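You operate a simulated robot arm through the tools that you are given. There is no shell and no other tool. Be economical: measure what you need, move in short steps, check, and stop when the job is done.

You run a simulated robot arm. Do the job below in one go: nothing can be reset, and whatever is moved stays where it is left.

TASK
Give the cup that the cup card names two shots of grease and set it in READY.
Fine: the white cup under the spout goes to REDO first; READY is the green pocket, REDO the red; no grease beside a cup.

It is judged by the outcome, as a careful person would: the job done as asked, and still so three seconds after it is handed in. It fails if anything else is knocked over, pushed out of place, dropped, spilled or broken.

THE ROBOT
A 6-joint arm with a two-finger parallel gripper, fixed in place. Base frame: the origin is at the foot of the arm, x ahead of it, y to its left, z up; the work surface is at about z = 0. Readings come in mm, rad, newtons and seconds.
With the tool pointing down near the work surface it reaches from about 140 to 580 mm from the base axis. Its first joint turns from -1.152 to 1.152 rad. Payload 2.1 kg.
The TCP is the grasp point between the finger pads, 30 mm short of the fingertips. In the tool frame z runs along the fingers and y along their closing line. The gripper opens to 94 mm. The fingers are 28 mm wide and 10 mm thick; the gripper's body (50 by 96 mm) begins 55 mm behind the TCP.
Orientation is that of the tool frame in the base frame, as [roll, pitch, yaw] about the fixed x, y, z axes, in that order (R = Rz(yaw) Ry(pitch) Rx(roll)). With the fingers straight down and closing along the base's y, the tool's x points along the base's -x, its y along +y and its z along -z.

THE INTERFACE
- The arm moves only by the tool send_rows. Its argument "moves" is a list of rows, each a list of 6 numbers: the shift along the tool's x, y, z in units of 250 mm (1.0 is 250 mm), then the turn, a rotation vector about the tool's x, y, z in units of 45 degrees (1.0 is 45 degrees). In form: [[tx, ty, tz, ax, ay, az], ...]. A call has 1 to 20 rows; each row is the pose to reach, as a shift and turn from the pose commanded when the call began, along the tool's axes at that moment. "hand" is the gripper command, from -1 (fully open) to 1 (shut), values between in proportion, set as the call begins (left out, the last holds). A call with a number of a shift or a turn outside -1 to 1 is refused whole. Each row takes 0.2 s and may step no farther than 50 mm and 0.15 rad from the row before; otherwise, or with a gripper value out of range, the whole call is refused. Where a pose cannot be reached the arm comes as near as it can. A force on the tool above 90 N (or 10 N above the force at the start of the call, whichever is more), or a blocked arm, ends the call early, and 0.2 s more pass. Each finger travels about 72 mm/s and halts on what it meets, pressing with about 22 N; the grip force reading is that of the motor and also rises with nothing between the fingers. The clock runs only during rows and for 0.2 s after the last one: add rows that repeat a pose to give the fingers time. It gives the time, the measured TCP pose, the force on the tool (base axes), the opening and the grip force at its end, in the units of the frame above (readings bear some noise).
- Cameras (640 x 400 px; columns grow to the right, rows downward): "scene" is fixed at [75.8, -390.7, 499.7]; the picture's right is [0.52, -0.85, 0.00], its down [-0.38, -0.23, -0.90] and it looks along [0.77, 0.47, -0.44] (base axes); focal length 285 px, centre (320, 200). "wrist" rides on the gripper at [-37, 0, -58] in the tool frame; the picture's right is [0.00, -1.00, 0.00], its down [0.97, 0.00, -0.24] and it looks along [0.24, 0.00, 0.97] (tool axes); focal length 218 px, centre (320, 200). There is no depth. A picture from a camera that has moved, and an enlarged one, comes with that camera's place and axes in the base frame and with its lens.
- snapshot(camera): a new picture of that camera. The clock stands still meanwhile.
- enlarge(camera, box): a new picture of the part [left, top, right, bottom] of that camera's present view, enlarged. The clock stands still meanwhile.
- close_job(): hands the job in; it is judged then, once.

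Work in short steps. Places have to be worked out from the pictures, the camera data and where the tool is seen: move nearer, look again, correct. Check each grasp and each placing, and mend what went wrong. You have 120 turns and 84 pictures in all, those below and enlarged ones among them. Open the gripper and draw the arm clear of the work before you hand the job in, unless the task says otherwise; then end with one line.

The tools are called by a JSON object that holds its "fn" and its "kwargs". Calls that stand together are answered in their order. send_rows: Moves the arm, as the interface text tells. Its arguments: {"type":"object","properties":{"moves":{"type":"array","items":{"type":"array","items":{"type":"number"}}},"hand":{"type":"number"}},"required":["moves"]} The other tools are called the same way: snapshot (camera) takes a picture; enlarge (camera, box) takes an enlarged picture of a part of a camera's view; close_job () hands the job in.

At the start:

```text
time: 0.0
tcp_pos: [353.4, -45.4, 402.5]
tool_rot: [3.14, 0.001, -3.14]
contact_force: [-0.5, -0.2, -0.2]
grip_width: 94.2
grasp_force: 0.0
```

scene: 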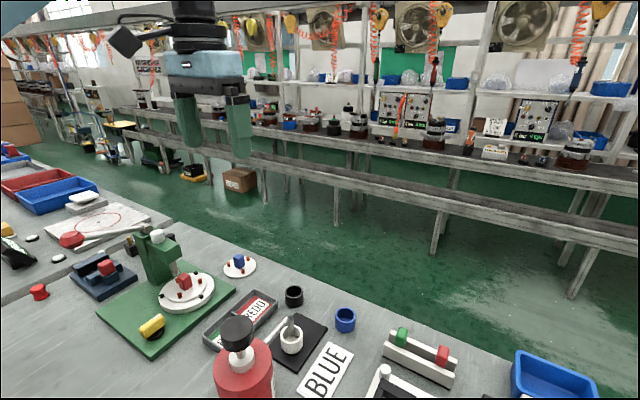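
wrist: 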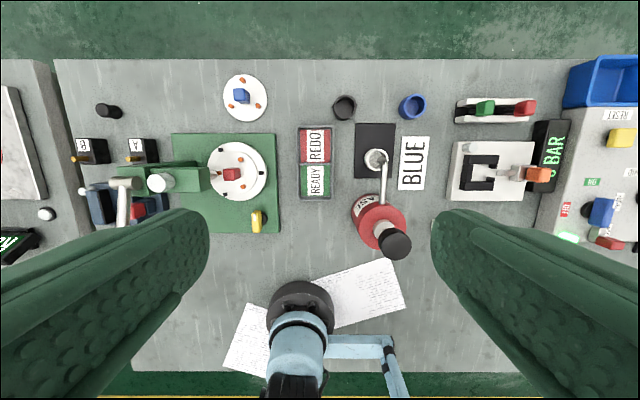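

I'll look closer at the station: the card, cups, dispenser and pockets.

{"fn": "enlarge", "kwargs": {"camera": "wrist", "box": [280, 80, 460, 270]}}

{"fn": "enlarge", "kwargs": {"camera": "scene", "box": [190, 270, 390, 400]}}

```text
2.11 times, centred on (370, 175) of wrist
camera zoom: at [389.8, -44.2, 462.1], right [0.0, -1.0, 0.0], down [-0.97, 0.0, 0.24], along [-0.24, 0.0, -0.97], focal length 460 px, centre (215, 253)
```

zoom: 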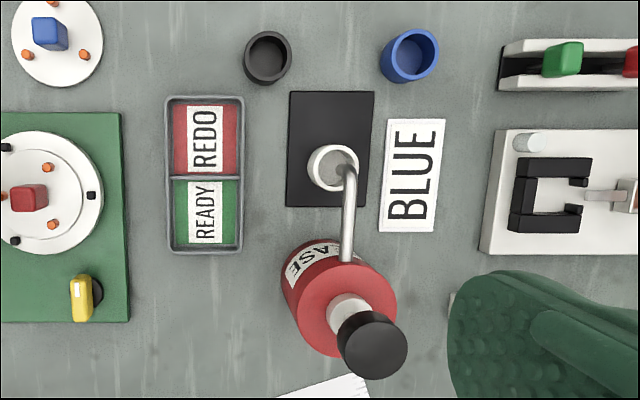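

```text
3.08 times, centred on (290, 335) of scene
camera zoom: at [75.8, -390.7, 499.7], right [0.52, -0.85, 0.0], down [-0.38, -0.23, -0.9], along [0.77, 0.47, -0.44], focal length 876 px, centre (412, -215)
```

zoom: 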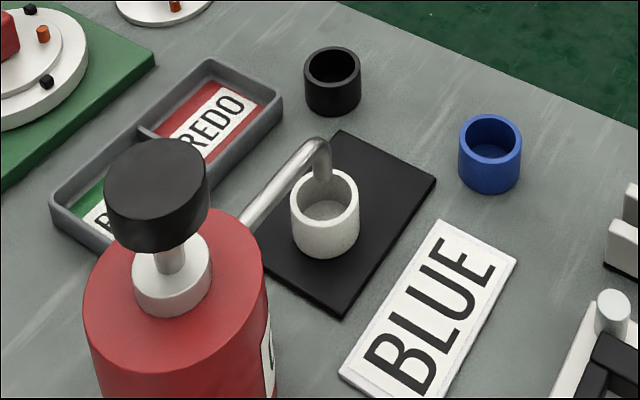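

The card names BLUE. I estimate the white cup at about (364,-154), the blue cup at (459,-218) and the pump head at (252,-151, top about 167). REDO is near (390,-36) and READY near (319,-34). I'll move above and just beyond the white cup to look more closely.

{"fn": "send_rows", "kwargs": {"moves": [[-0.02, -0.072, 0.135, 0, 0, 0], [-0.04, -0.145, 0.27, 0, 0, 0], [-0.06, -0.217, 0.404, 0, 0, 0], [-0.08, -0.29, 0.54, 0, 0, 0], [-0.1, -0.36, 0.67, 0, 0, 0], [-0.122, -0.434, 0.808, 0, 0, 0]], "hand": -1}}

{"fn": "snapshot", "kwargs": {"camera": "wrist"}}

{"fn": "snapshot", "kwargs": {"camera": "scene"}}

```text
time: 1.4
tcp_pos: [383.4, -152.9, 200.9]
tool_rot: [3.14, 0.003, -3.139]
contact_force: [-0.6, -0.2, 0.4]
grip_width: 93.7
grasp_force: 0.0
```

```text
79 pictures are left
camera wrist: at [420.9, -151.9, 260.0], right [0.0, -1.0, 0.0], down [-0.97, 0.0, 0.24], along [-0.24, 0.0, -0.97], focal length 218 px, centre (320, 200)
```

wrist: 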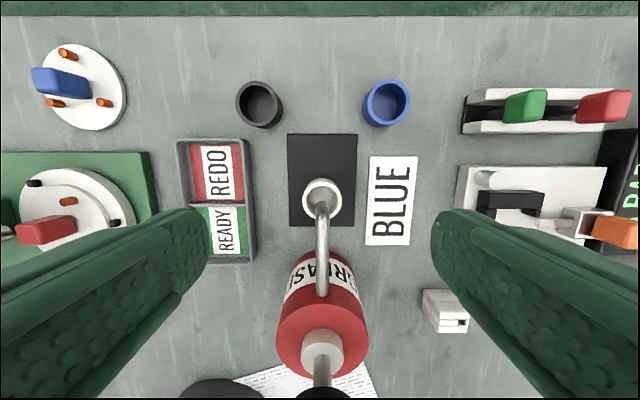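

```text
78 pictures are left
```

scene: 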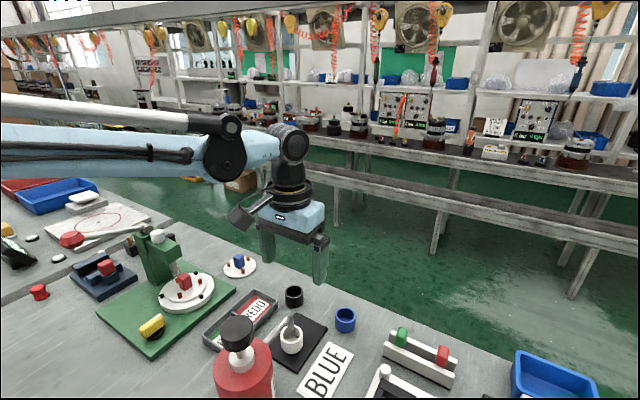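

{"fn": "enlarge", "kwargs": {"camera": "wrist", "box": [230, 70, 430, 230]}}

{"fn": "enlarge", "kwargs": {"camera": "scene", "box": [200, 280, 360, 390]}}

```text
2.50 times, centred on (330, 150) of wrist
camera zoom: at [420.9, -151.9, 260.0], right [0.0, -1.0, 0.0], down [-0.97, 0.0, 0.24], along [-0.24, 0.0, -0.97], focal length 546 px, centre (295, 325)
```

zoom: 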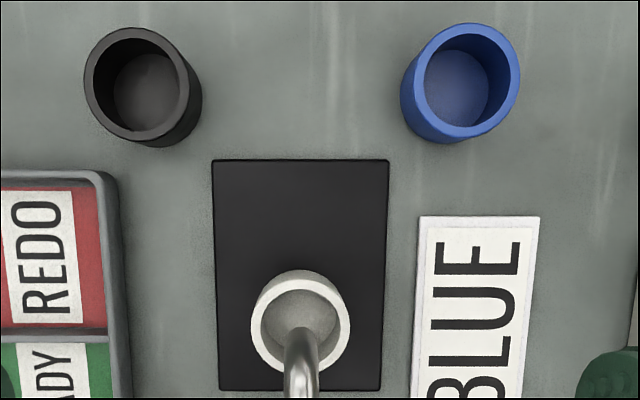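

```text
3.64 times, centred on (280, 335) of scene
camera zoom: at [75.8, -390.7, 499.7], right [0.52, -0.85, 0.0], down [-0.38, -0.23, -0.9], along [0.77, 0.47, -0.44], focal length 1036 px, centre (466, -291)
```

zoom: 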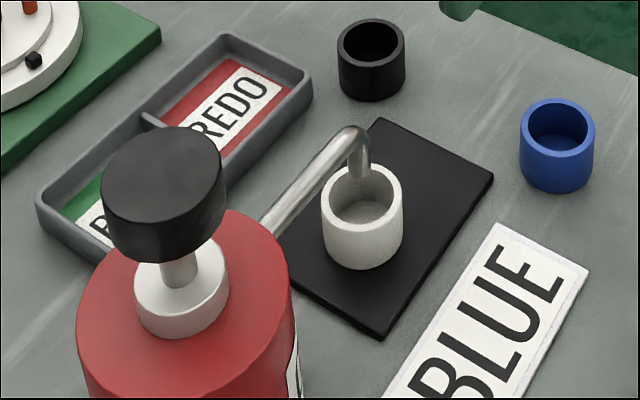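

The cups look about 42 mm wide and 30 mm tall, with the spout tip near z=45. I'll go lower on the far side of the white cup to see heights from a flatter angle.

{"fn": "send_rows", "kwargs": {"moves": [[-0.06, 0, 0.15, 0, 0, 0], [-0.12, 0, 0.3, 0, 0, 0], [-0.186, 0, 0.444, 0, 0, 0]]}}

{"fn": "snapshot", "kwargs": {"camera": "wrist"}}

```text
time: 2.2
tcp_pos: [429.9, -153.9, 88.8]
tool_rot: [3.14, 0.002, 3.141]
contact_force: [-0.2, -0.7, -0.1]
grip_width: 94.0
grasp_force: 0.1
```

```text
75 pictures are left
camera wrist: at [467.2, -151.0, 148.5], right [0.0, -1.0, 0.0], down [-0.97, 0.0, 0.24], along [-0.24, 0.0, -0.97], focal length 218 px, centre (320, 200)
```

wrist: 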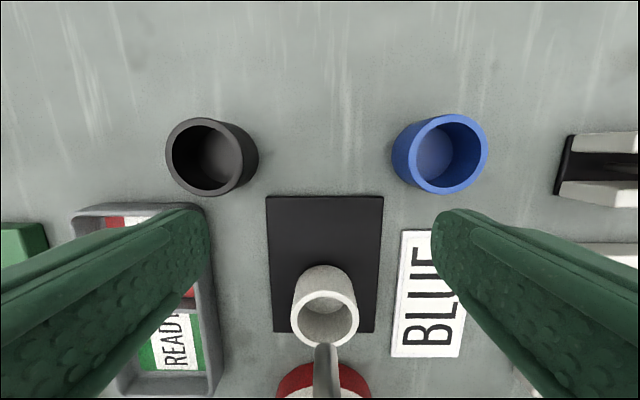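

The white cup rim is at about (367,-154,36) and the blue cup at (463,-218). I'll go over the white cup with the fingers straddling the spout and come down to TCP z≈48, which puts the tips at about 18.

{"fn": "send_rows", "kwargs": {"moves": [[0.125, 0, 0, 0, 0, 0], [0.25, 0, 0, 0, 0, 0], [0.25, 0, 0.08, 0, 0, 0], [0.25, 0, 0.163, 0, 0, 0], [0.25, 0, 0.163, 0, 0, 0]]}}

{"fn": "snapshot", "kwargs": {"camera": "wrist"}}

{"fn": "enlarge", "kwargs": {"camera": "scene", "box": [200, 250, 400, 390]}}

```text
time: 3.4
tcp_pos: [368.8, -153.4, 46.9]
tool_rot: [3.137, 0.004, 3.141]
contact_force: [3.5, 7.1, 6.4]
grip_width: 93.8
grasp_force: 0.0
```

```text
74 pictures are left
camera wrist: at [405.2, -151.6, 107.5], right [0.0, -1.0, 0.0], down [-0.97, 0.0, 0.24], along [-0.24, 0.0, -0.97], focal length 218 px, centre (320, 200)
```

wrist: 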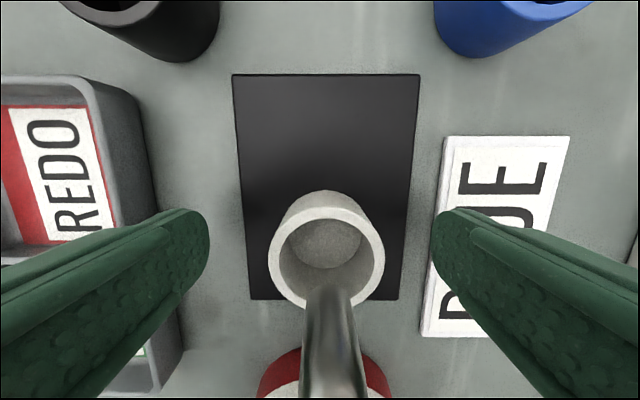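

```text
2.86 times, centred on (300, 320) of scene
camera zoom: at [75.8, -390.7, 499.7], right [0.52, -0.85, 0.0], down [-0.38, -0.23, -0.9], along [0.77, 0.47, -0.44], focal length 814 px, centre (377, -143)
```

zoom: 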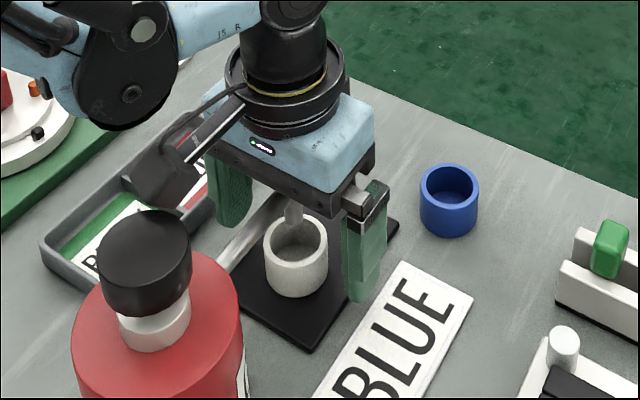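

The pump head is about 12 mm lower than before. A black box on the gripper, at its -x side about 110 mm above the TCP, is resting on it, which matches the force reading. I'll raise straight up slowly to free it; the white cup is still under the spout.

{"fn": "send_rows", "kwargs": {"moves": [[0, 0, -0.05, 0, 0, 0], [0, 0, -0.1, 0, 0, 0], [0, 0, -0.16, 0, 0, 0], [0, 0, -0.24, 0, 0, 0], [0, 0, -0.32, 0, 0, 0]]}}

{"fn": "enlarge", "kwargs": {"camera": "wrist", "box": [220, 180, 420, 380]}}

{"fn": "enlarge", "kwargs": {"camera": "scene", "box": [188, 250, 388, 390]}}

```text
time: 4.6
tcp_pos: [368.3, -153.1, 129.6]
tool_rot: [3.141, 0.003, -3.141]
contact_force: [-0.6, 0.2, -0.2]
grip_width: 93.9
grasp_force: 0.1
```

```text
2.00 times, centred on (320, 280) of wrist
camera zoom: at [405.0, -152.0, 188.7], right [0.0, -1.0, 0.0], down [-0.97, 0.0, 0.24], along [-0.24, 0.0, -0.97], focal length 436 px, centre (320, 40)
```

zoom: 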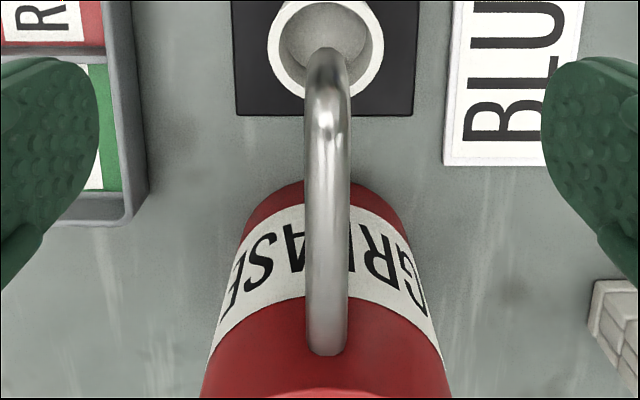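

```text
2.86 times, centred on (288, 320) of scene
camera zoom: at [75.8, -390.7, 499.7], right [0.52, -0.85, 0.0], down [-0.38, -0.23, -0.9], along [0.77, 0.47, -0.44], focal length 814 px, centre (411, -143)
```

zoom: 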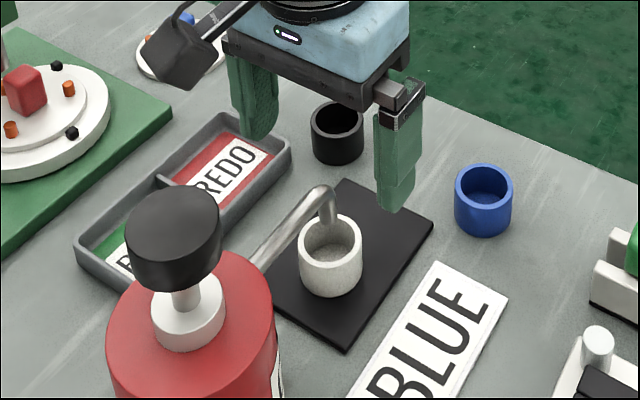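

The head has sprung back up and the white cup shows no grease. I'll tilt the tool 20° about its y axis so the box swings up and clear of the pump. Then I'll descend so only the top 12 mm or so of the cup is gripped, since the tray walls look about 20 mm high.

{"fn": "send_rows", "kwargs": {"moves": [[-0.01, 0, 0, 0, 0.148, 0], [-0.02, 0, 0, 0, 0.296, 0], [-0.032, 0, 0, 0, 0.444, 0], [-0.032, 0, 0.1, 0, 0.444, 0], [-0.032, 0, 0.2, 0, 0.444, 0], [-0.032, 0, 0.25, 0, 0.444, 0], [-0.032, 0, 0.304, 0, 0.444, 0], [-0.032, 0, 0.304, 0, 0.444, 0]]}}

{"fn": "snapshot", "kwargs": {"camera": "wrist"}}

{"fn": "enlarge", "kwargs": {"camera": "scene", "box": [188, 250, 388, 390]}}

```text
time: 6.4
tcp_pos: [376.7, -152.9, 51.9]
tool_rot: [3.14, -0.345, -3.14]
contact_force: [-0.7, -0.2, 0.0]
grip_width: 94.0
grasp_force: 0.1
```

```text
70 pictures are left
camera wrist: at [430.8, -152.0, 95.9], right [0.0, -1.0, 0.0], down [-0.83, 0.0, 0.56], along [-0.56, 0.0, -0.83], focal length 218 px, centre (320, 200)
```

wrist: 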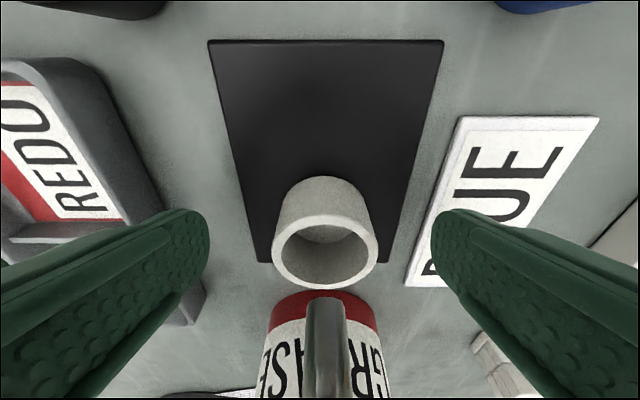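

```text
2.86 times, centred on (288, 320) of scene
camera zoom: at [75.8, -390.7, 499.7], right [0.52, -0.85, 0.0], down [-0.38, -0.23, -0.9], along [0.77, 0.47, -0.44], focal length 814 px, centre (411, -143)
```

zoom: 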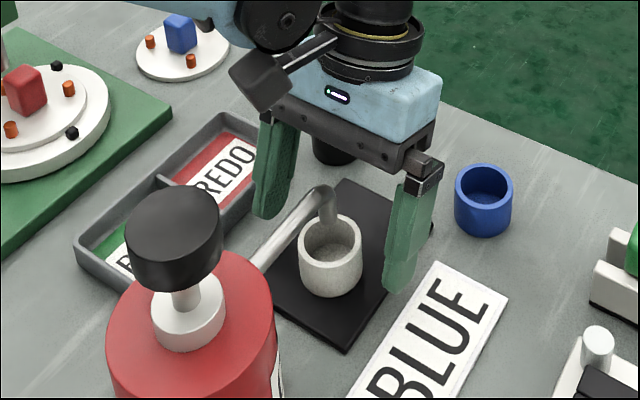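

I'm clear of the pump and the cup is centred, so I'll close on it.

{"fn": "send_rows", "kwargs": {"moves": [[0, 0, 0, 0, 0, 0], [0, 0, 0, 0, 0, 0], [0, 0, 0, 0, 0, 0], [0, 0, 0, 0, 0, 0]], "hand": 1}}

{"fn": "snapshot", "kwargs": {"camera": "wrist"}}

```text
time: 7.4
tcp_pos: [376.7, -153.4, 52.5]
tool_rot: [3.138, -0.345, -3.138]
contact_force: [1.1, 0.8, 0.6]
grip_width: 40.0
grasp_force: 21.5
```

```text
68 pictures are left
camera wrist: at [430.8, -152.0, 96.2], right [0.0, -1.0, 0.0], down [-0.83, 0.0, 0.56], along [-0.56, 0.0, -0.83], focal length 218 px, centre (320, 200)
```

wrist: 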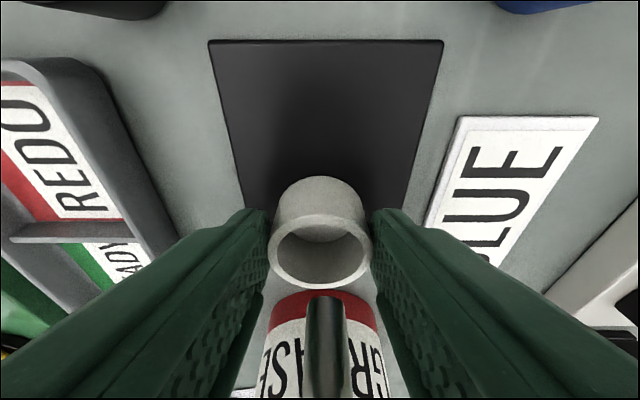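

The cup is gripped at 40 mm. I'll lift it 4 mm, slide it out in +x from under the spout, then raise it.

{"fn": "send_rows", "kwargs": {"moves": [[0.0054, 0, -0.015, 0, 0, 0], [-0.0887, 0, -0.049, 0, 0, 0], [-0.183, 0, -0.082, 0, 0, 0], [-0.277, 0, -0.116, 0, 0, 0], [-0.25, 0, -0.19, 0, 0, 0], [-0.223, 0, -0.267, 0, 0, 0]]}}

{"fn": "snapshot", "kwargs": {"camera": "wrist"}}

{"fn": "enlarge", "kwargs": {"camera": "scene", "box": [188, 250, 388, 390]}}

```text
time: 8.8
tcp_pos: [451.4, -153.2, 95.4]
tool_rot: [3.141, -0.346, -3.14]
contact_force: [-0.1, -0.2, -0.4]
grip_width: 39.9
grasp_force: 22.4
```

```text
67 pictures are left
camera wrist: at [505.6, -151.8, 140.2], right [0.0, -1.0, 0.0], down [-0.83, 0.0, 0.56], along [-0.56, 0.0, -0.83], focal length 218 px, centre (320, 200)
```

wrist: 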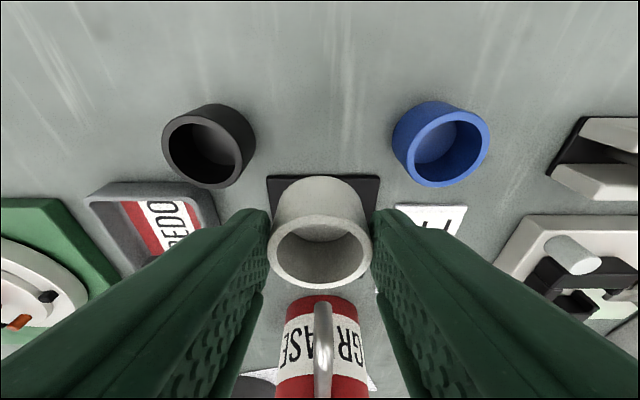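

```text
2.86 times, centred on (288, 320) of scene
camera zoom: at [75.8, -390.7, 499.7], right [0.52, -0.85, 0.0], down [-0.38, -0.23, -0.9], along [0.77, 0.47, -0.44], focal length 814 px, centre (411, -143)
```

zoom: 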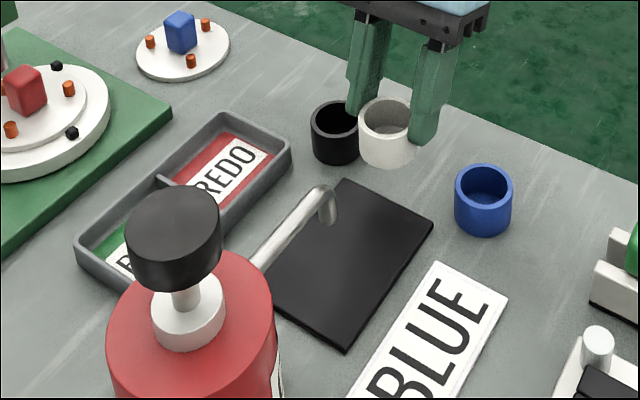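

The cup came out cleanly. The spout tip is at about (368,-154,48). I'll carry the cup high over to REDO, centred near (389,-35).

{"fn": "send_rows", "kwargs": {"moves": [[0.04, 0, -0.113, 0, 0, 0], [0.103, 0.157, -0.076, 0, 0, 0], [0.166, 0.315, -0.039, 0, 0, 0], [0.23, 0.472, -0.002, 0, 0, 0], [0.23, 0.472, -0.002, 0, 0, 0]]}}

{"fn": "snapshot", "kwargs": {"camera": "wrist"}}

{"fn": "enlarge", "kwargs": {"camera": "scene", "box": [168, 230, 328, 370]}}

```text
time: 10.0
tcp_pos: [397.0, -34.6, 118.0]
tool_rot: [3.14, -0.345, -3.141]
contact_force: [0.5, -0.7, -0.7]
grip_width: 40.5
grasp_force: 21.9
```

```text
65 pictures are left
camera wrist: at [451.0, -33.3, 161.2], right [0.0, -1.0, 0.0], down [-0.83, 0.0, 0.56], along [-0.56, 0.0, -0.83], focal length 218 px, centre (320, 200)
```

wrist: 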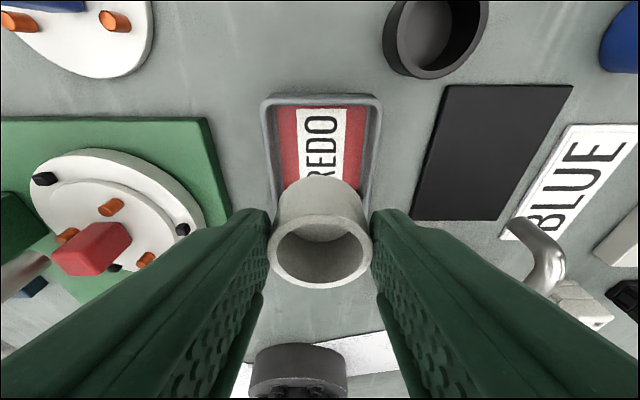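

```text
2.86 times, centred on (248, 300) of scene
camera zoom: at [75.8, -390.7, 499.7], right [0.52, -0.85, 0.0], down [-0.38, -0.23, -0.9], along [0.77, 0.47, -0.44], focal length 814 px, centre (526, -86)
```

zoom: 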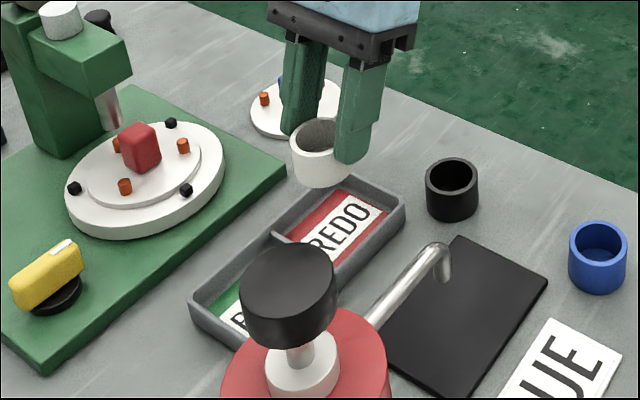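

REDO is centred beneath the cup (tray centre y≈-34.5, pocket x≈389). I'll lower to about 2 mm above the expected seating height and look.

{"fn": "send_rows", "kwargs": {"moves": [[-0.034, 0, 0.095, 0, 0, 0], [-0.065, 0, 0.18, 0, 0, 0], [-0.085, 0, 0.237, 0, 0, 0]]}}

{"fn": "snapshot", "kwargs": {"camera": "wrist"}}

{"fn": "enlarge", "kwargs": {"camera": "scene", "box": [208, 260, 328, 360]}}

```text
time: 10.8
tcp_pos: [396.5, -33.6, 53.8]
tool_rot: [3.138, -0.346, -3.141]
contact_force: [-0.5, -0.8, -1.1]
grip_width: 40.3
grasp_force: 21.4
```

```text
63 pictures are left
camera wrist: at [451.0, -33.2, 97.6], right [0.0, -1.0, 0.0], down [-0.83, 0.0, 0.56], along [-0.56, 0.0, -0.83], focal length 218 px, centre (320, 200)
```

wrist: 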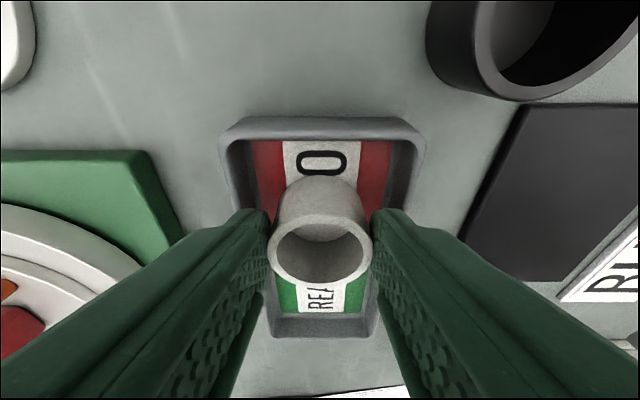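

```text
4.00 times, centred on (268, 310) of scene
camera zoom: at [75.8, -390.7, 499.7], right [0.52, -0.85, 0.0], down [-0.38, -0.23, -0.9], along [0.77, 0.47, -0.44], focal length 1139 px, centre (528, -240)
```

zoom: 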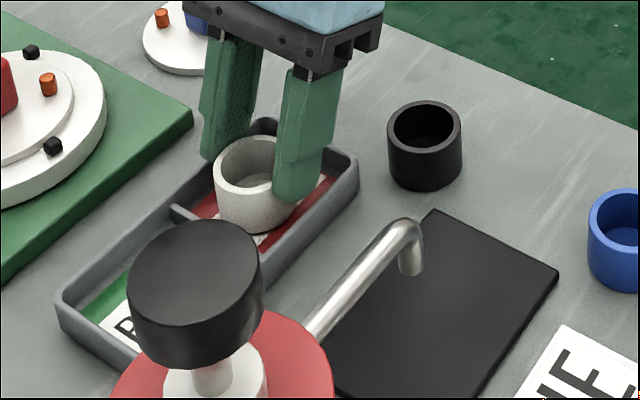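

The cup is inside REDO with no contact yet. I'll lower it in small steps while watching the force.

{"fn": "send_rows", "kwargs": {"moves": [[-0.0014, 0, 0.0038, 0, 0, 0], [-0.0027, 0, 0.0075, 0, 0, 0]]}}

```text
time: 11.4
tcp_pos: [396.2, -34.6, 52.2]
tool_rot: [3.141, -0.347, -3.141]
contact_force: [-0.2, 0.8, 0.5]
grip_width: 40.1
grasp_force: 22.0
```

{"fn": "send_rows", "kwargs": {"moves": [[-0.0014, 0, 0.0038, 0, 0, 0], [-0.0027, 0, 0.0075, 0, 0, 0]]}}

{"fn": "enlarge", "kwargs": {"camera": "scene", "box": [228, 270, 308, 340]}}

```text
time: 12.0
tcp_pos: [397.0, -35.3, 49.3]
tool_rot: [3.138, -0.347, -3.14]
contact_force: [-1.6, 0.9, 11.9]
grip_width: 40.3
grasp_force: 22.4
```

```text
5.71 times, centred on (268, 305) of scene
camera zoom: at [75.8, -390.7, 499.7], right [0.52, -0.85, 0.0], down [-0.38, -0.23, -0.9], along [0.77, 0.47, -0.44], focal length 1628 px, centre (617, -400)
```

zoom: 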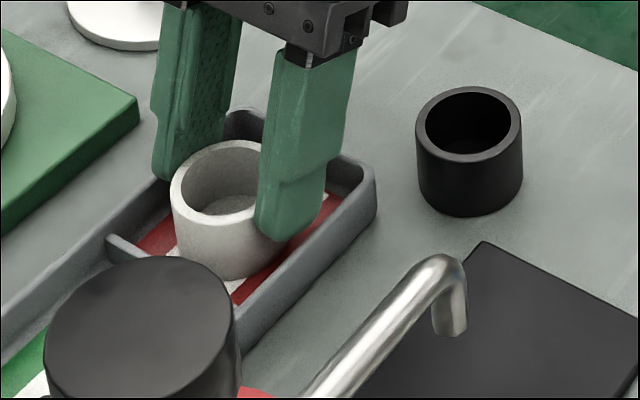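

Force of 12 N upward means the cup is seated. I'll open the fingers to about 62 mm.

{"fn": "send_rows", "kwargs": {"moves": [[0, 0, -0.003, 0, 0, 0], [0, 0, -0.003, 0, 0, 0], [0, 0, -0.003, 0, 0, 0]], "hand": -0.32}}

{"fn": "snapshot", "kwargs": {"camera": "wrist"}}

{"fn": "enlarge", "kwargs": {"camera": "scene", "box": [228, 270, 308, 340]}}

```text
time: 12.8
tcp_pos: [397.5, -35.4, 49.6]
tool_rot: [3.14, -0.345, -3.14]
contact_force: [-0.6, -0.9, -27.6]
grip_width: 46.3
grasp_force: 0.1
```

```text
60 pictures are left
camera wrist: at [452.3, -34.0, 93.7], right [0.0, -1.0, 0.0], down [-0.83, 0.0, 0.55], along [-0.55, 0.0, -0.83], focal length 218 px, centre (320, 200)
```

wrist: 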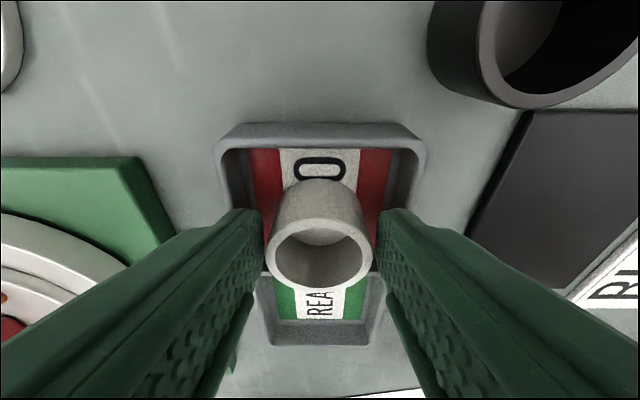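

```text
5.71 times, centred on (268, 305) of scene
camera zoom: at [75.9, -390.7, 499.7], right [0.52, -0.85, 0.0], down [-0.38, -0.23, -0.9], along [0.77, 0.47, -0.44], focal length 1628 px, centre (617, -400)
```

zoom: 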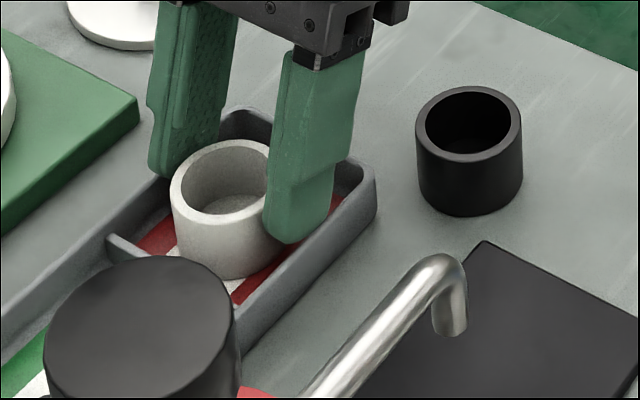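

The fingers are pressing outward on the tray walls, stopped at 46 mm. I'll ease to 44 mm so they touch neither cup nor wall, and check the force before raising.

{"fn": "send_rows", "kwargs": {"moves": [[0, 0, 0, 0, 0, 0], [0, 0, 0, 0, 0, 0]], "hand": 0.06}}

```text
time: 13.4
tcp_pos: [397.5, -35.5, 50.7]
tool_rot: [3.139, -0.348, -3.138]
contact_force: [-0.4, -0.3, 0.1]
grip_width: 44.4
grasp_force: 0.1
```

Forces are back to zero, so I'll raise straight up slowly.

{"fn": "send_rows", "kwargs": {"moves": [[0.0068, 0, -0.019, 0, 0, 0], [0.0135, 0, -0.0376, 0, 0, 0], [0.027, 0, -0.0753, 0, 0, 0], [0.054, 0, -0.151, 0, 0, 0]]}}

{"fn": "snapshot", "kwargs": {"camera": "wrist"}}

{"fn": "enlarge", "kwargs": {"camera": "scene", "box": [188, 250, 348, 360]}}

```text
time: 14.4
tcp_pos: [398.4, -34.6, 90.6]
tool_rot: [3.14, -0.346, -3.14]
contact_force: [0.2, 0.3, 0.3]
grip_width: 44.5
grasp_force: 0.1
```

```text
58 pictures are left
camera wrist: at [452.3, -33.9, 134.2], right [0.0, -1.0, 0.0], down [-0.83, 0.0, 0.56], along [-0.56, 0.0, -0.83], focal length 218 px, centre (320, 200)
```

wrist: 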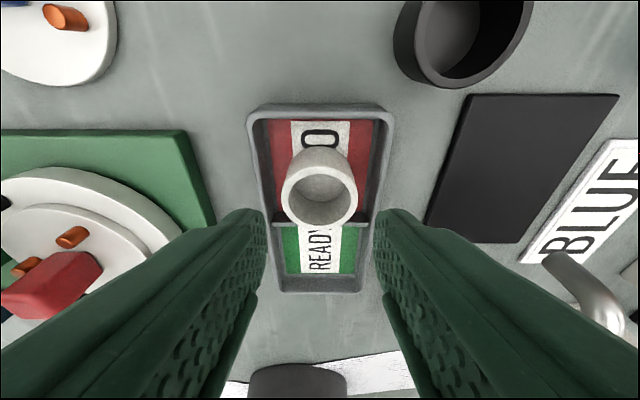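

```text
3.64 times, centred on (268, 305) of scene
camera zoom: at [75.8, -390.7, 499.7], right [0.52, -0.85, 0.0], down [-0.38, -0.23, -0.9], along [0.77, 0.47, -0.44], focal length 1036 px, centre (509, -182)
```

zoom: 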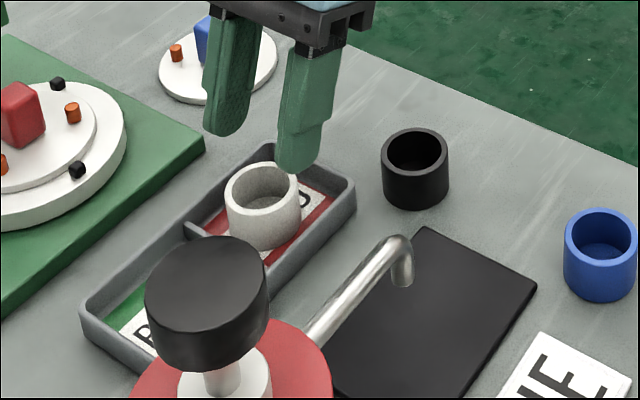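

The white cup stands in REDO. I'll keep the same tilt, open the fingers and move above the blue cup at about (463,-218) to look.

{"fn": "send_rows", "kwargs": {"moves": [[0.04, 0, -0.113, 0, 0, 0], [-0.013, -0.147, -0.136, 0, 0, 0], [-0.067, -0.294, -0.16, 0, 0, 0], [-0.12, -0.441, -0.183, 0, 0, 0], [-0.174, -0.588, -0.207, 0, 0, 0], [-0.227, -0.734, -0.23, 0, 0, 0], [-0.227, -0.734, -0.23, 0, 0, 0]], "hand": -0.8}}

{"fn": "snapshot", "kwargs": {"camera": "wrist"}}

```text
time: 16.0
tcp_pos: [470.3, -219.5, 124.3]
tool_rot: [3.14, -0.346, -3.139]
contact_force: [-0.4, -0.6, -0.1]
grip_width: 84.6
grasp_force: 0.1
```

```text
56 pictures are left
camera wrist: at [525.4, -218.5, 167.9], right [0.0, -1.0, 0.0], down [-0.83, 0.0, 0.56], along [-0.56, 0.0, -0.83], focal length 218 px, centre (320, 200)
```

wrist: 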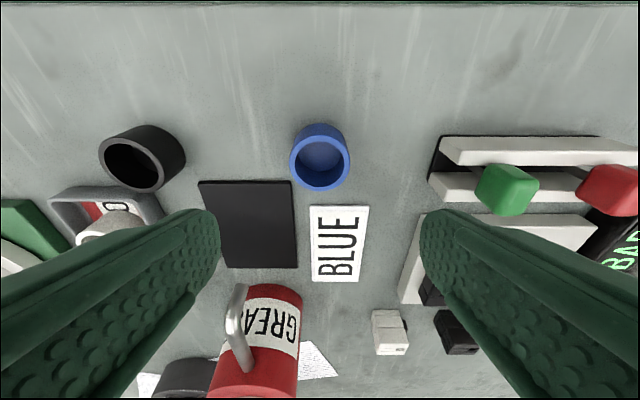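

Blue is centred at (464,-218), so I'll descend to TCP z≈50.

{"fn": "send_rows", "kwargs": {"moves": [[-0.04, 0.004, 0.1, 0, 0, 0], [-0.075, 0.004, 0.19, 0, 0, 0], [-0.108, 0.004, 0.276, 0, 0, 0], [-0.108, 0.004, 0.276, 0, 0, 0]]}}

{"fn": "snapshot", "kwargs": {"camera": "wrist"}}

{"fn": "enlarge", "kwargs": {"camera": "scene", "box": [288, 260, 408, 360]}}

```text
time: 17.0
tcp_pos: [472.8, -218.1, 50.7]
tool_rot: [3.138, -0.345, -3.14]
contact_force: [0.8, 0.1, 0.2]
grip_width: 84.3
grasp_force: 0.1
```

```text
55 pictures are left
camera wrist: at [527.0, -216.8, 94.5], right [0.0, -1.0, 0.0], down [-0.83, 0.0, 0.56], along [-0.56, 0.0, -0.83], focal length 218 px, centre (320, 200)
```

wrist: 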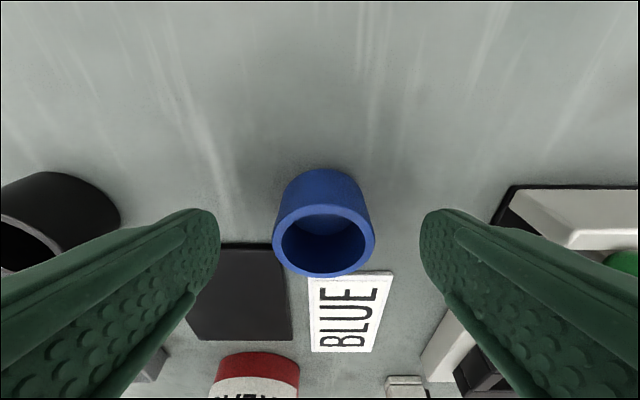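

```text
4.00 times, centred on (348, 310) of scene
camera zoom: at [75.8, -390.7, 499.7], right [0.52, -0.85, 0.0], down [-0.38, -0.23, -0.9], along [0.77, 0.47, -0.44], focal length 1139 px, centre (208, -240)
```

zoom: 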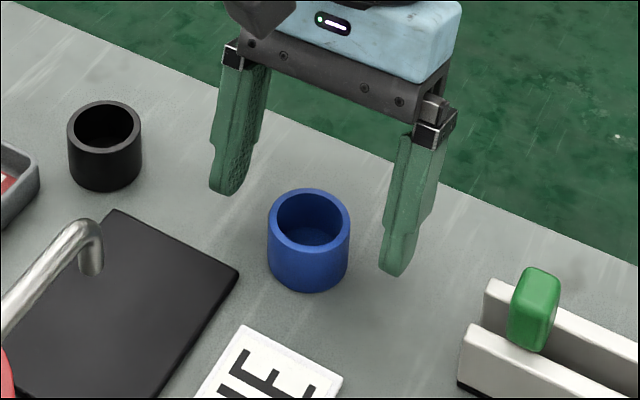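

Aligned; closing on the blue cup.

{"fn": "send_rows", "kwargs": {"moves": [[0, 0, 0, 0, 0, 0], [0, 0, 0, 0, 0, 0], [0, 0, 0, 0, 0, 0], [0, 0, 0, 0, 0, 0]], "hand": 1}}

{"fn": "snapshot", "kwargs": {"camera": "wrist"}}

```text
time: 18.0
tcp_pos: [472.5, -218.7, 49.9]
tool_rot: [3.139, -0.347, -3.139]
contact_force: [-1.3, 0.0, -0.1]
grip_width: 40.5
grasp_force: 22.2
```

```text
53 pictures are left
camera wrist: at [527.0, -216.8, 94.9], right [0.0, -1.0, 0.0], down [-0.83, 0.0, 0.56], along [-0.56, 0.0, -0.83], focal length 218 px, centre (320, 200)
```

wrist: 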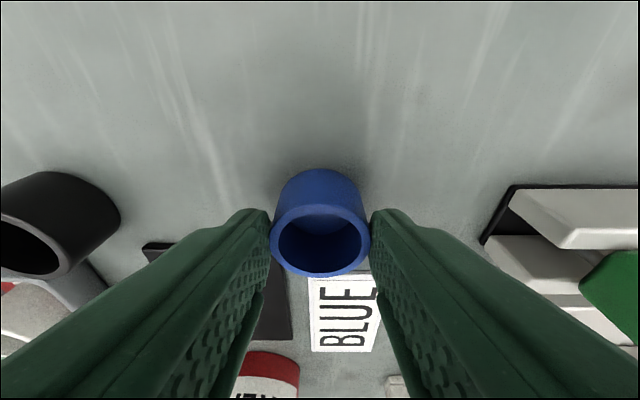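

Blue is held at 40.5 mm. I'll lift it, carry it to just in front of the spout at (415,-154), then lower it to slide-in height.

{"fn": "send_rows", "kwargs": {"moves": [[0.061, 0, -0.169, 0, 0, 0], [0.171, 0.129, -0.14, 0, 0, 0], [0.282, 0.258, -0.111, 0, 0, 0], [0.253, 0.258, -0.03, 0, 0, 0], [0.224, 0.258, 0.051, 0, 0, 0], [0.224, 0.258, 0.051, 0, 0, 0]]}}

{"fn": "snapshot", "kwargs": {"camera": "wrist"}}

{"fn": "enlarge", "kwargs": {"camera": "scene", "box": [238, 260, 358, 360]}}

```text
time: 19.4
tcp_pos: [415.0, -153.6, 58.6]
tool_rot: [3.14, -0.346, -3.141]
contact_force: [0.4, 0.1, -0.8]
grip_width: 40.5
grasp_force: 22.2
```

```text
52 pictures are left
camera wrist: at [470.2, -152.0, 101.4], right [0.0, -1.0, 0.0], down [-0.83, 0.0, 0.56], along [-0.56, 0.0, -0.83], focal length 218 px, centre (320, 200)
```

wrist: 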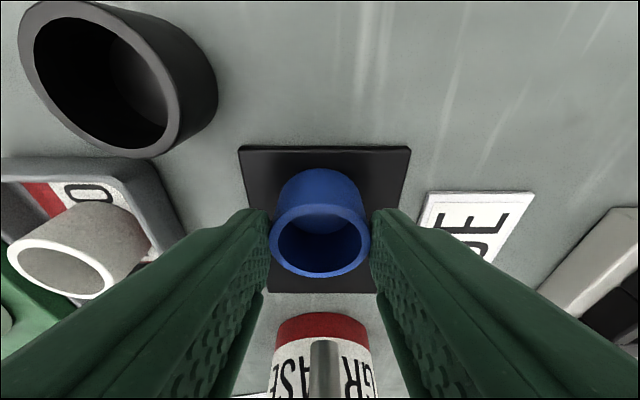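

```text
4.00 times, centred on (298, 310) of scene
camera zoom: at [75.8, -390.7, 499.7], right [0.52, -0.85, 0.0], down [-0.38, -0.23, -0.9], along [0.77, 0.47, -0.44], focal length 1139 px, centre (408, -240)
```

zoom: 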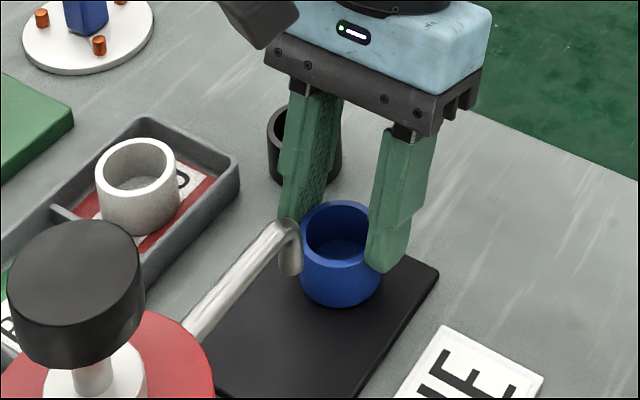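

The cup is in line with the spout, needing only about 2 mm more toward -y. I'll slide it in beneath.

{"fn": "send_rows", "kwargs": {"moves": [[0, -0.008, 0.01, 0, 0, 0], [0.05, -0.008, 0.028, 0, 0, 0], [0.1, -0.008, 0.046, 0, 0, 0], [0.151, -0.008, 0.065, 0, 0, 0], [0.151, -0.008, 0.065, 0, 0, 0]]}}

{"fn": "snapshot", "kwargs": {"camera": "wrist"}}

{"fn": "enlarge", "kwargs": {"camera": "scene", "box": [238, 270, 338, 360]}}

```text
time: 20.6
tcp_pos: [374.8, -154.2, 55.5]
tool_rot: [3.14, -0.347, -3.139]
contact_force: [1.1, -0.3, 5.8]
grip_width: 40.0
grasp_force: 21.6
```

```text
50 pictures are left
camera wrist: at [429.1, -153.6, 99.1], right [0.0, -1.0, 0.0], down [-0.83, 0.0, 0.56], along [-0.56, 0.0, -0.83], focal length 218 px, centre (320, 200)
```

wrist: 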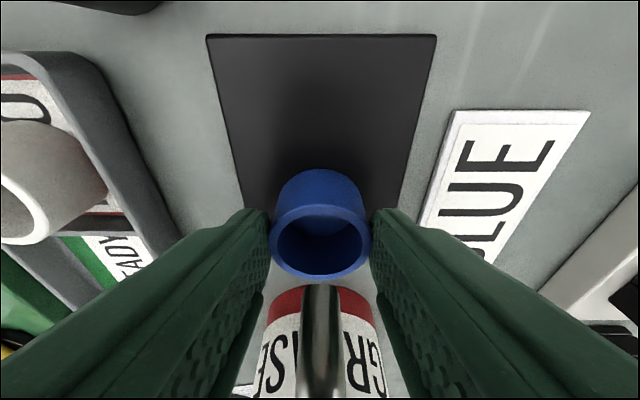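

```text
4.44 times, centred on (288, 315) of scene
camera zoom: at [75.8, -390.7, 499.7], right [0.52, -0.85, 0.0], down [-0.38, -0.23, -0.9], along [0.77, 0.47, -0.44], focal length 1266 px, centre (462, -311)
```

zoom: 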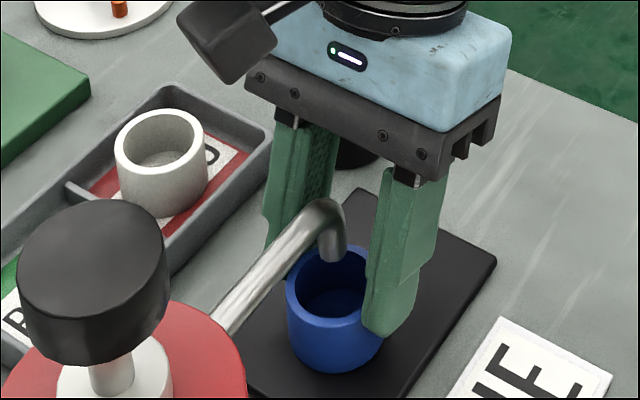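

Upward force of 6 N shows the cup is resting on the pad, with the spout end over its mouth. I'll release, back off along the tool axis, and look.

{"fn": "send_rows", "kwargs": {"moves": [[0, 0, 0, 0, 0, 0], [0, 0, 0, 0, 0, 0], [0, 0, 0, 0, 0, 0], [0, 0, -0.1, 0, 0, 0], [0, 0, -0.25, 0, 0, 0], [0, 0, -0.4, 0, 0, 0]], "hand": -0.6}}

{"fn": "snapshot", "kwargs": {"camera": "wrist"}}

{"fn": "enlarge", "kwargs": {"camera": "scene", "box": [238, 270, 338, 360]}}

```text
time: 22.0
tcp_pos: [409.4, -154.2, 150.3]
tool_rot: [3.141, -0.345, -3.14]
contact_force: [0.2, 0.2, -0.8]
grip_width: 75.4
grasp_force: 0.0
```

```text
48 pictures are left
camera wrist: at [463.0, -154.1, 193.4], right [0.0, -1.0, 0.0], down [-0.83, 0.0, 0.56], along [-0.56, 0.0, -0.83], focal length 218 px, centre (320, 200)
```

wrist: 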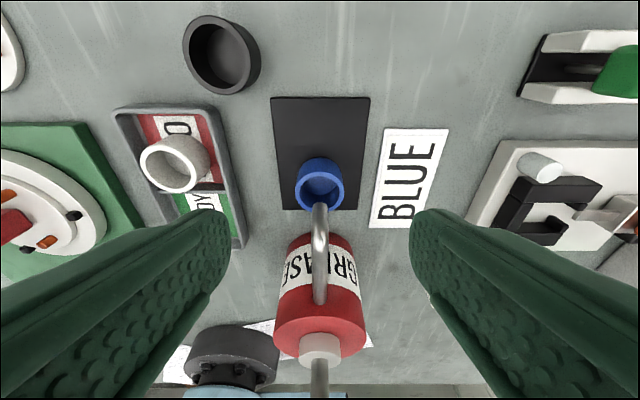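

```text
4.44 times, centred on (288, 315) of scene
camera zoom: at [75.8, -390.7, 499.7], right [0.52, -0.85, 0.0], down [-0.38, -0.23, -0.9], along [0.77, 0.47, -0.44], focal length 1266 px, centre (462, -311)
```

zoom: 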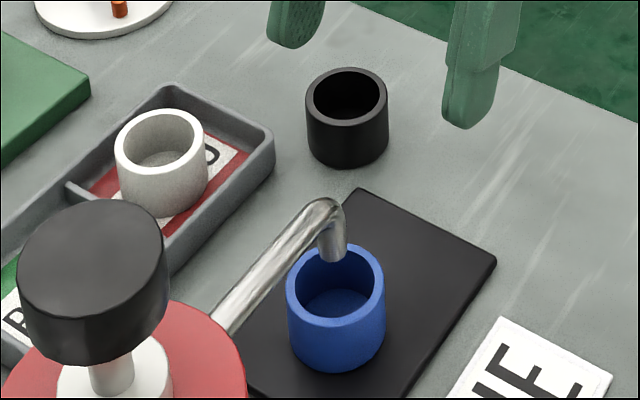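

Blue sits under the spout with the same alignment the white cup had. I'll rise, straighten the tool and move over the pump head at about (252,-152), staying above it.

{"fn": "send_rows", "kwargs": {"moves": [[0.0575, 0, -0.16, 0, 0, 0], [0.115, 0, -0.32, 0, 0, 0], [0.24, 0.003, -0.275, 0, -0.148, 0], [0.366, 0.005, -0.23, 0, -0.296, 0], [0.491, 0.008, -0.185, 0, -0.444, 0], [0.6, 0.008, -0.146, 0, -0.444, 0], [0.706, 0.008, -0.108, 0, -0.444, 0], [0.706, 0.008, -0.108, 0, -0.444, 0]]}}

{"fn": "snapshot", "kwargs": {"camera": "wrist"}}

{"fn": "snapshot", "kwargs": {"camera": "scene"}}

```text
time: 23.8
tcp_pos: [252.2, -152.8, 235.3]
tool_rot: [3.141, 0.003, -3.139]
contact_force: [0.1, -0.6, 0.5]
grip_width: 75.1
grasp_force: 0.1
```

```text
46 pictures are left
camera wrist: at [288.4, -152.4, 295.1], right [0.0, -1.0, 0.0], down [-0.97, 0.0, 0.24], along [-0.24, 0.0, -0.97], focal length 218 px, centre (320, 200)
```

wrist: 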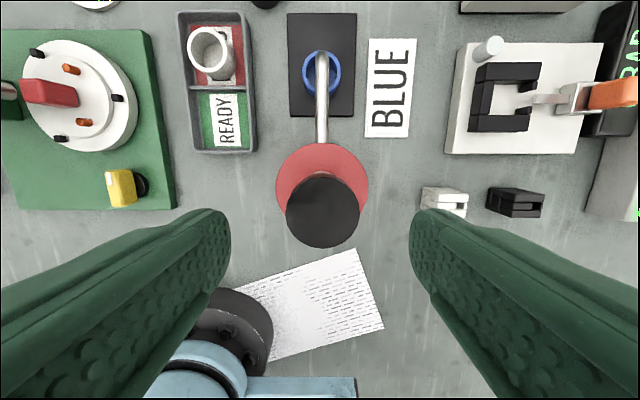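

```text
45 pictures are left
```

scene: 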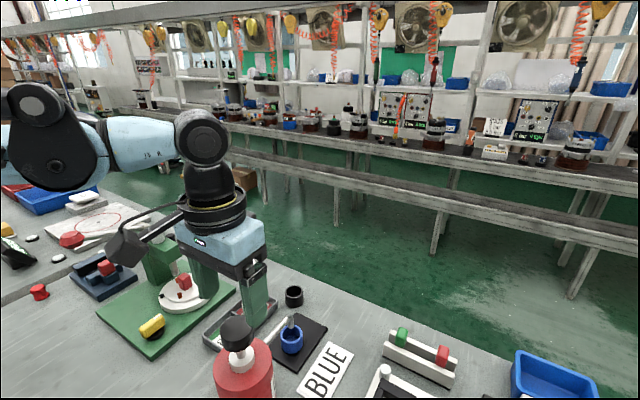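

The pump head is at about (251,-154.5), nearly under the TCP. I'll close the fingers, correct by 2 mm and lower the tips to about 10 mm above it.

{"fn": "send_rows", "kwargs": {"moves": [[0.004, -0.007, 0, 0, 0, 0], [0.004, -0.007, 0, 0, 0, 0], [0.004, -0.007, 0, 0, 0, 0], [0.004, -0.007, 0.05, 0, 0, 0], [0.004, -0.007, 0.11, 0, 0, 0]], "hand": 1}}

{"fn": "enlarge", "kwargs": {"camera": "scene", "box": [188, 260, 308, 360]}}

{"fn": "snapshot", "kwargs": {"camera": "wrist"}}

```text
time: 25.0
tcp_pos: [250.8, -155.8, 208.5]
tool_rot: [3.141, 0.003, -3.14]
contact_force: [-0.1, -0.1, 0.7]
grip_width: 0.0
grasp_force: 22.4
```

```text
4.00 times, centred on (248, 310) of scene
camera zoom: at [75.8, -390.7, 499.7], right [0.52, -0.85, 0.0], down [-0.38, -0.23, -0.9], along [0.77, 0.47, -0.44], focal length 1139 px, centre (608, -240)
```

zoom: 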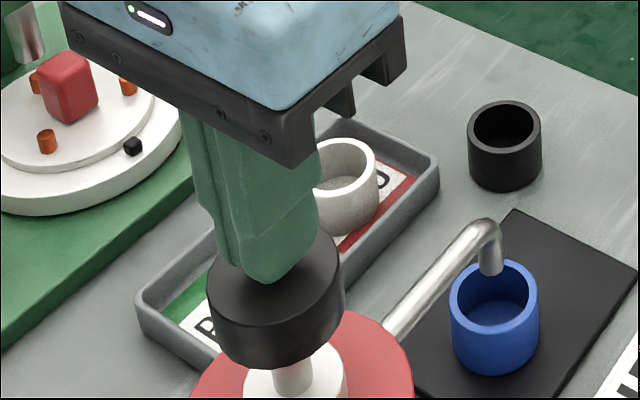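

```text
43 pictures are left
camera wrist: at [288.0, -153.6, 266.8], right [0.0, -1.0, 0.0], down [-0.97, 0.0, 0.24], along [-0.24, 0.0, -0.97], focal length 218 px, centre (320, 200)
```

wrist: 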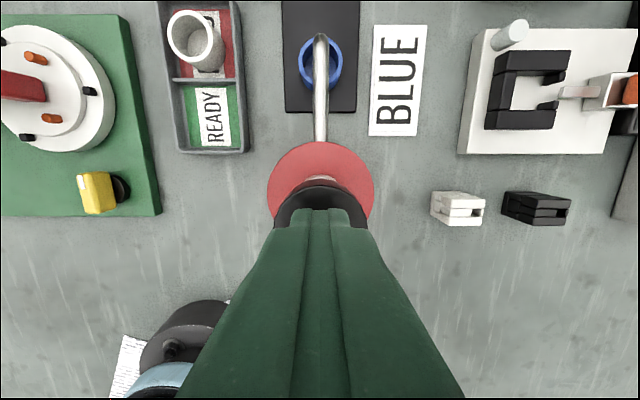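

The tips are centred over the head. I'll press down to TCP z≈185 in small rows and watch the force.

{"fn": "send_rows", "kwargs": {"moves": [[0, 0, 0.02, 0, 0, 0], [0, 0, 0.04, 0, 0, 0], [0, 0, 0.055, 0, 0, 0], [0, 0, 0.07, 0, 0, 0], [0, 0, 0.085, 0, 0, 0], [0, 0, 0.095, 0, 0, 0]]}}

{"fn": "enlarge", "kwargs": {"camera": "scene", "box": [188, 260, 328, 370]}}

```text
time: 26.4
tcp_pos: [251.6, -155.4, 183.3]
tool_rot: [3.14, 0.002, -3.139]
contact_force: [2.3, 0.0, 6.0]
grip_width: 0.0
grasp_force: 22.0
```

```text
3.64 times, centred on (258, 315) of scene
camera zoom: at [75.8, -390.7, 499.7], right [0.52, -0.85, 0.0], down [-0.38, -0.23, -0.9], along [0.77, 0.47, -0.44], focal length 1036 px, centre (546, -218)
```

zoom: 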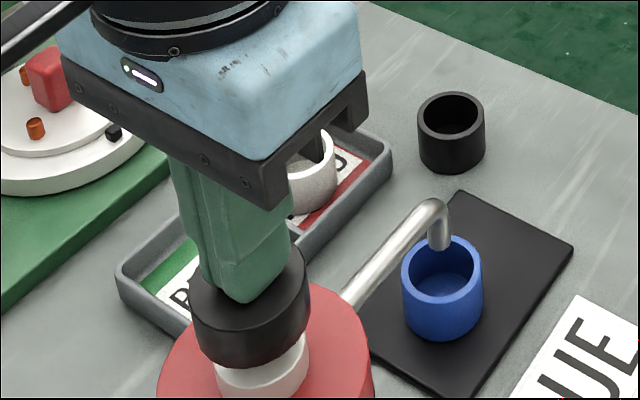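

The head is partway down at 6 N (spring). I'll keep pressing gently to find the end of the stroke.

{"fn": "send_rows", "kwargs": {"moves": [[0, 0, 0.01, 0, 0, 0], [0, 0, 0.02, 0, 0, 0], [0, 0, 0.028, 0, 0, 0]]}}

{"fn": "enlarge", "kwargs": {"camera": "scene", "box": [188, 260, 328, 370]}}

```text
time: 27.2
tcp_pos: [251.3, -155.0, 175.6]
tool_rot: [3.14, 0.001, -3.14]
contact_force: [0.1, -0.9, 7.4]
grip_width: 0.1
grasp_force: 21.5
```

```text
3.64 times, centred on (258, 315) of scene
camera zoom: at [75.8, -390.7, 499.7], right [0.52, -0.85, 0.0], down [-0.38, -0.23, -0.9], along [0.77, 0.47, -0.44], focal length 1036 px, centre (546, -218)
```

zoom: 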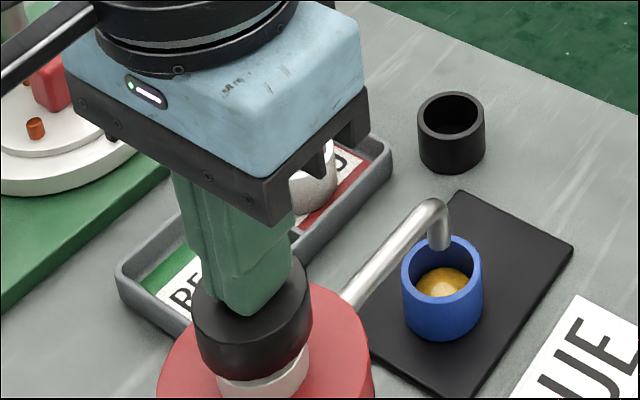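

One shot landed in the blue cup. I'll raise fully so the head resets.

{"fn": "send_rows", "kwargs": {"moves": [[0, 0, -0.04, 0, 0, 0], [0, 0, -0.09, 0, 0, 0], [0, 0, -0.135, 0, 0, 0], [0, 0, -0.135, 0, 0, 0], [0, 0, -0.135, 0, 0, 0]]}}

{"fn": "enlarge", "kwargs": {"camera": "scene", "box": [188, 260, 328, 370]}}

```text
time: 28.4
tcp_pos: [250.2, -154.8, 210.2]
tool_rot: [3.14, 0.002, -3.139]
contact_force: [0.0, -0.4, 0.0]
grip_width: 0.0
grasp_force: 21.8
```

```text
3.64 times, centred on (258, 315) of scene
camera zoom: at [75.8, -390.7, 499.7], right [0.52, -0.85, 0.0], down [-0.38, -0.23, -0.9], along [0.77, 0.47, -0.44], focal length 1036 px, centre (546, -218)
```

zoom: 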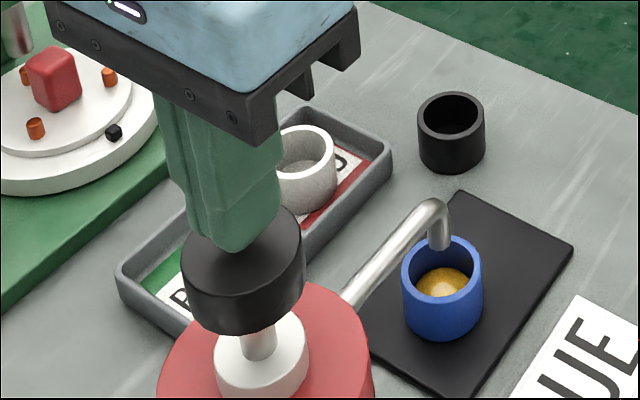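

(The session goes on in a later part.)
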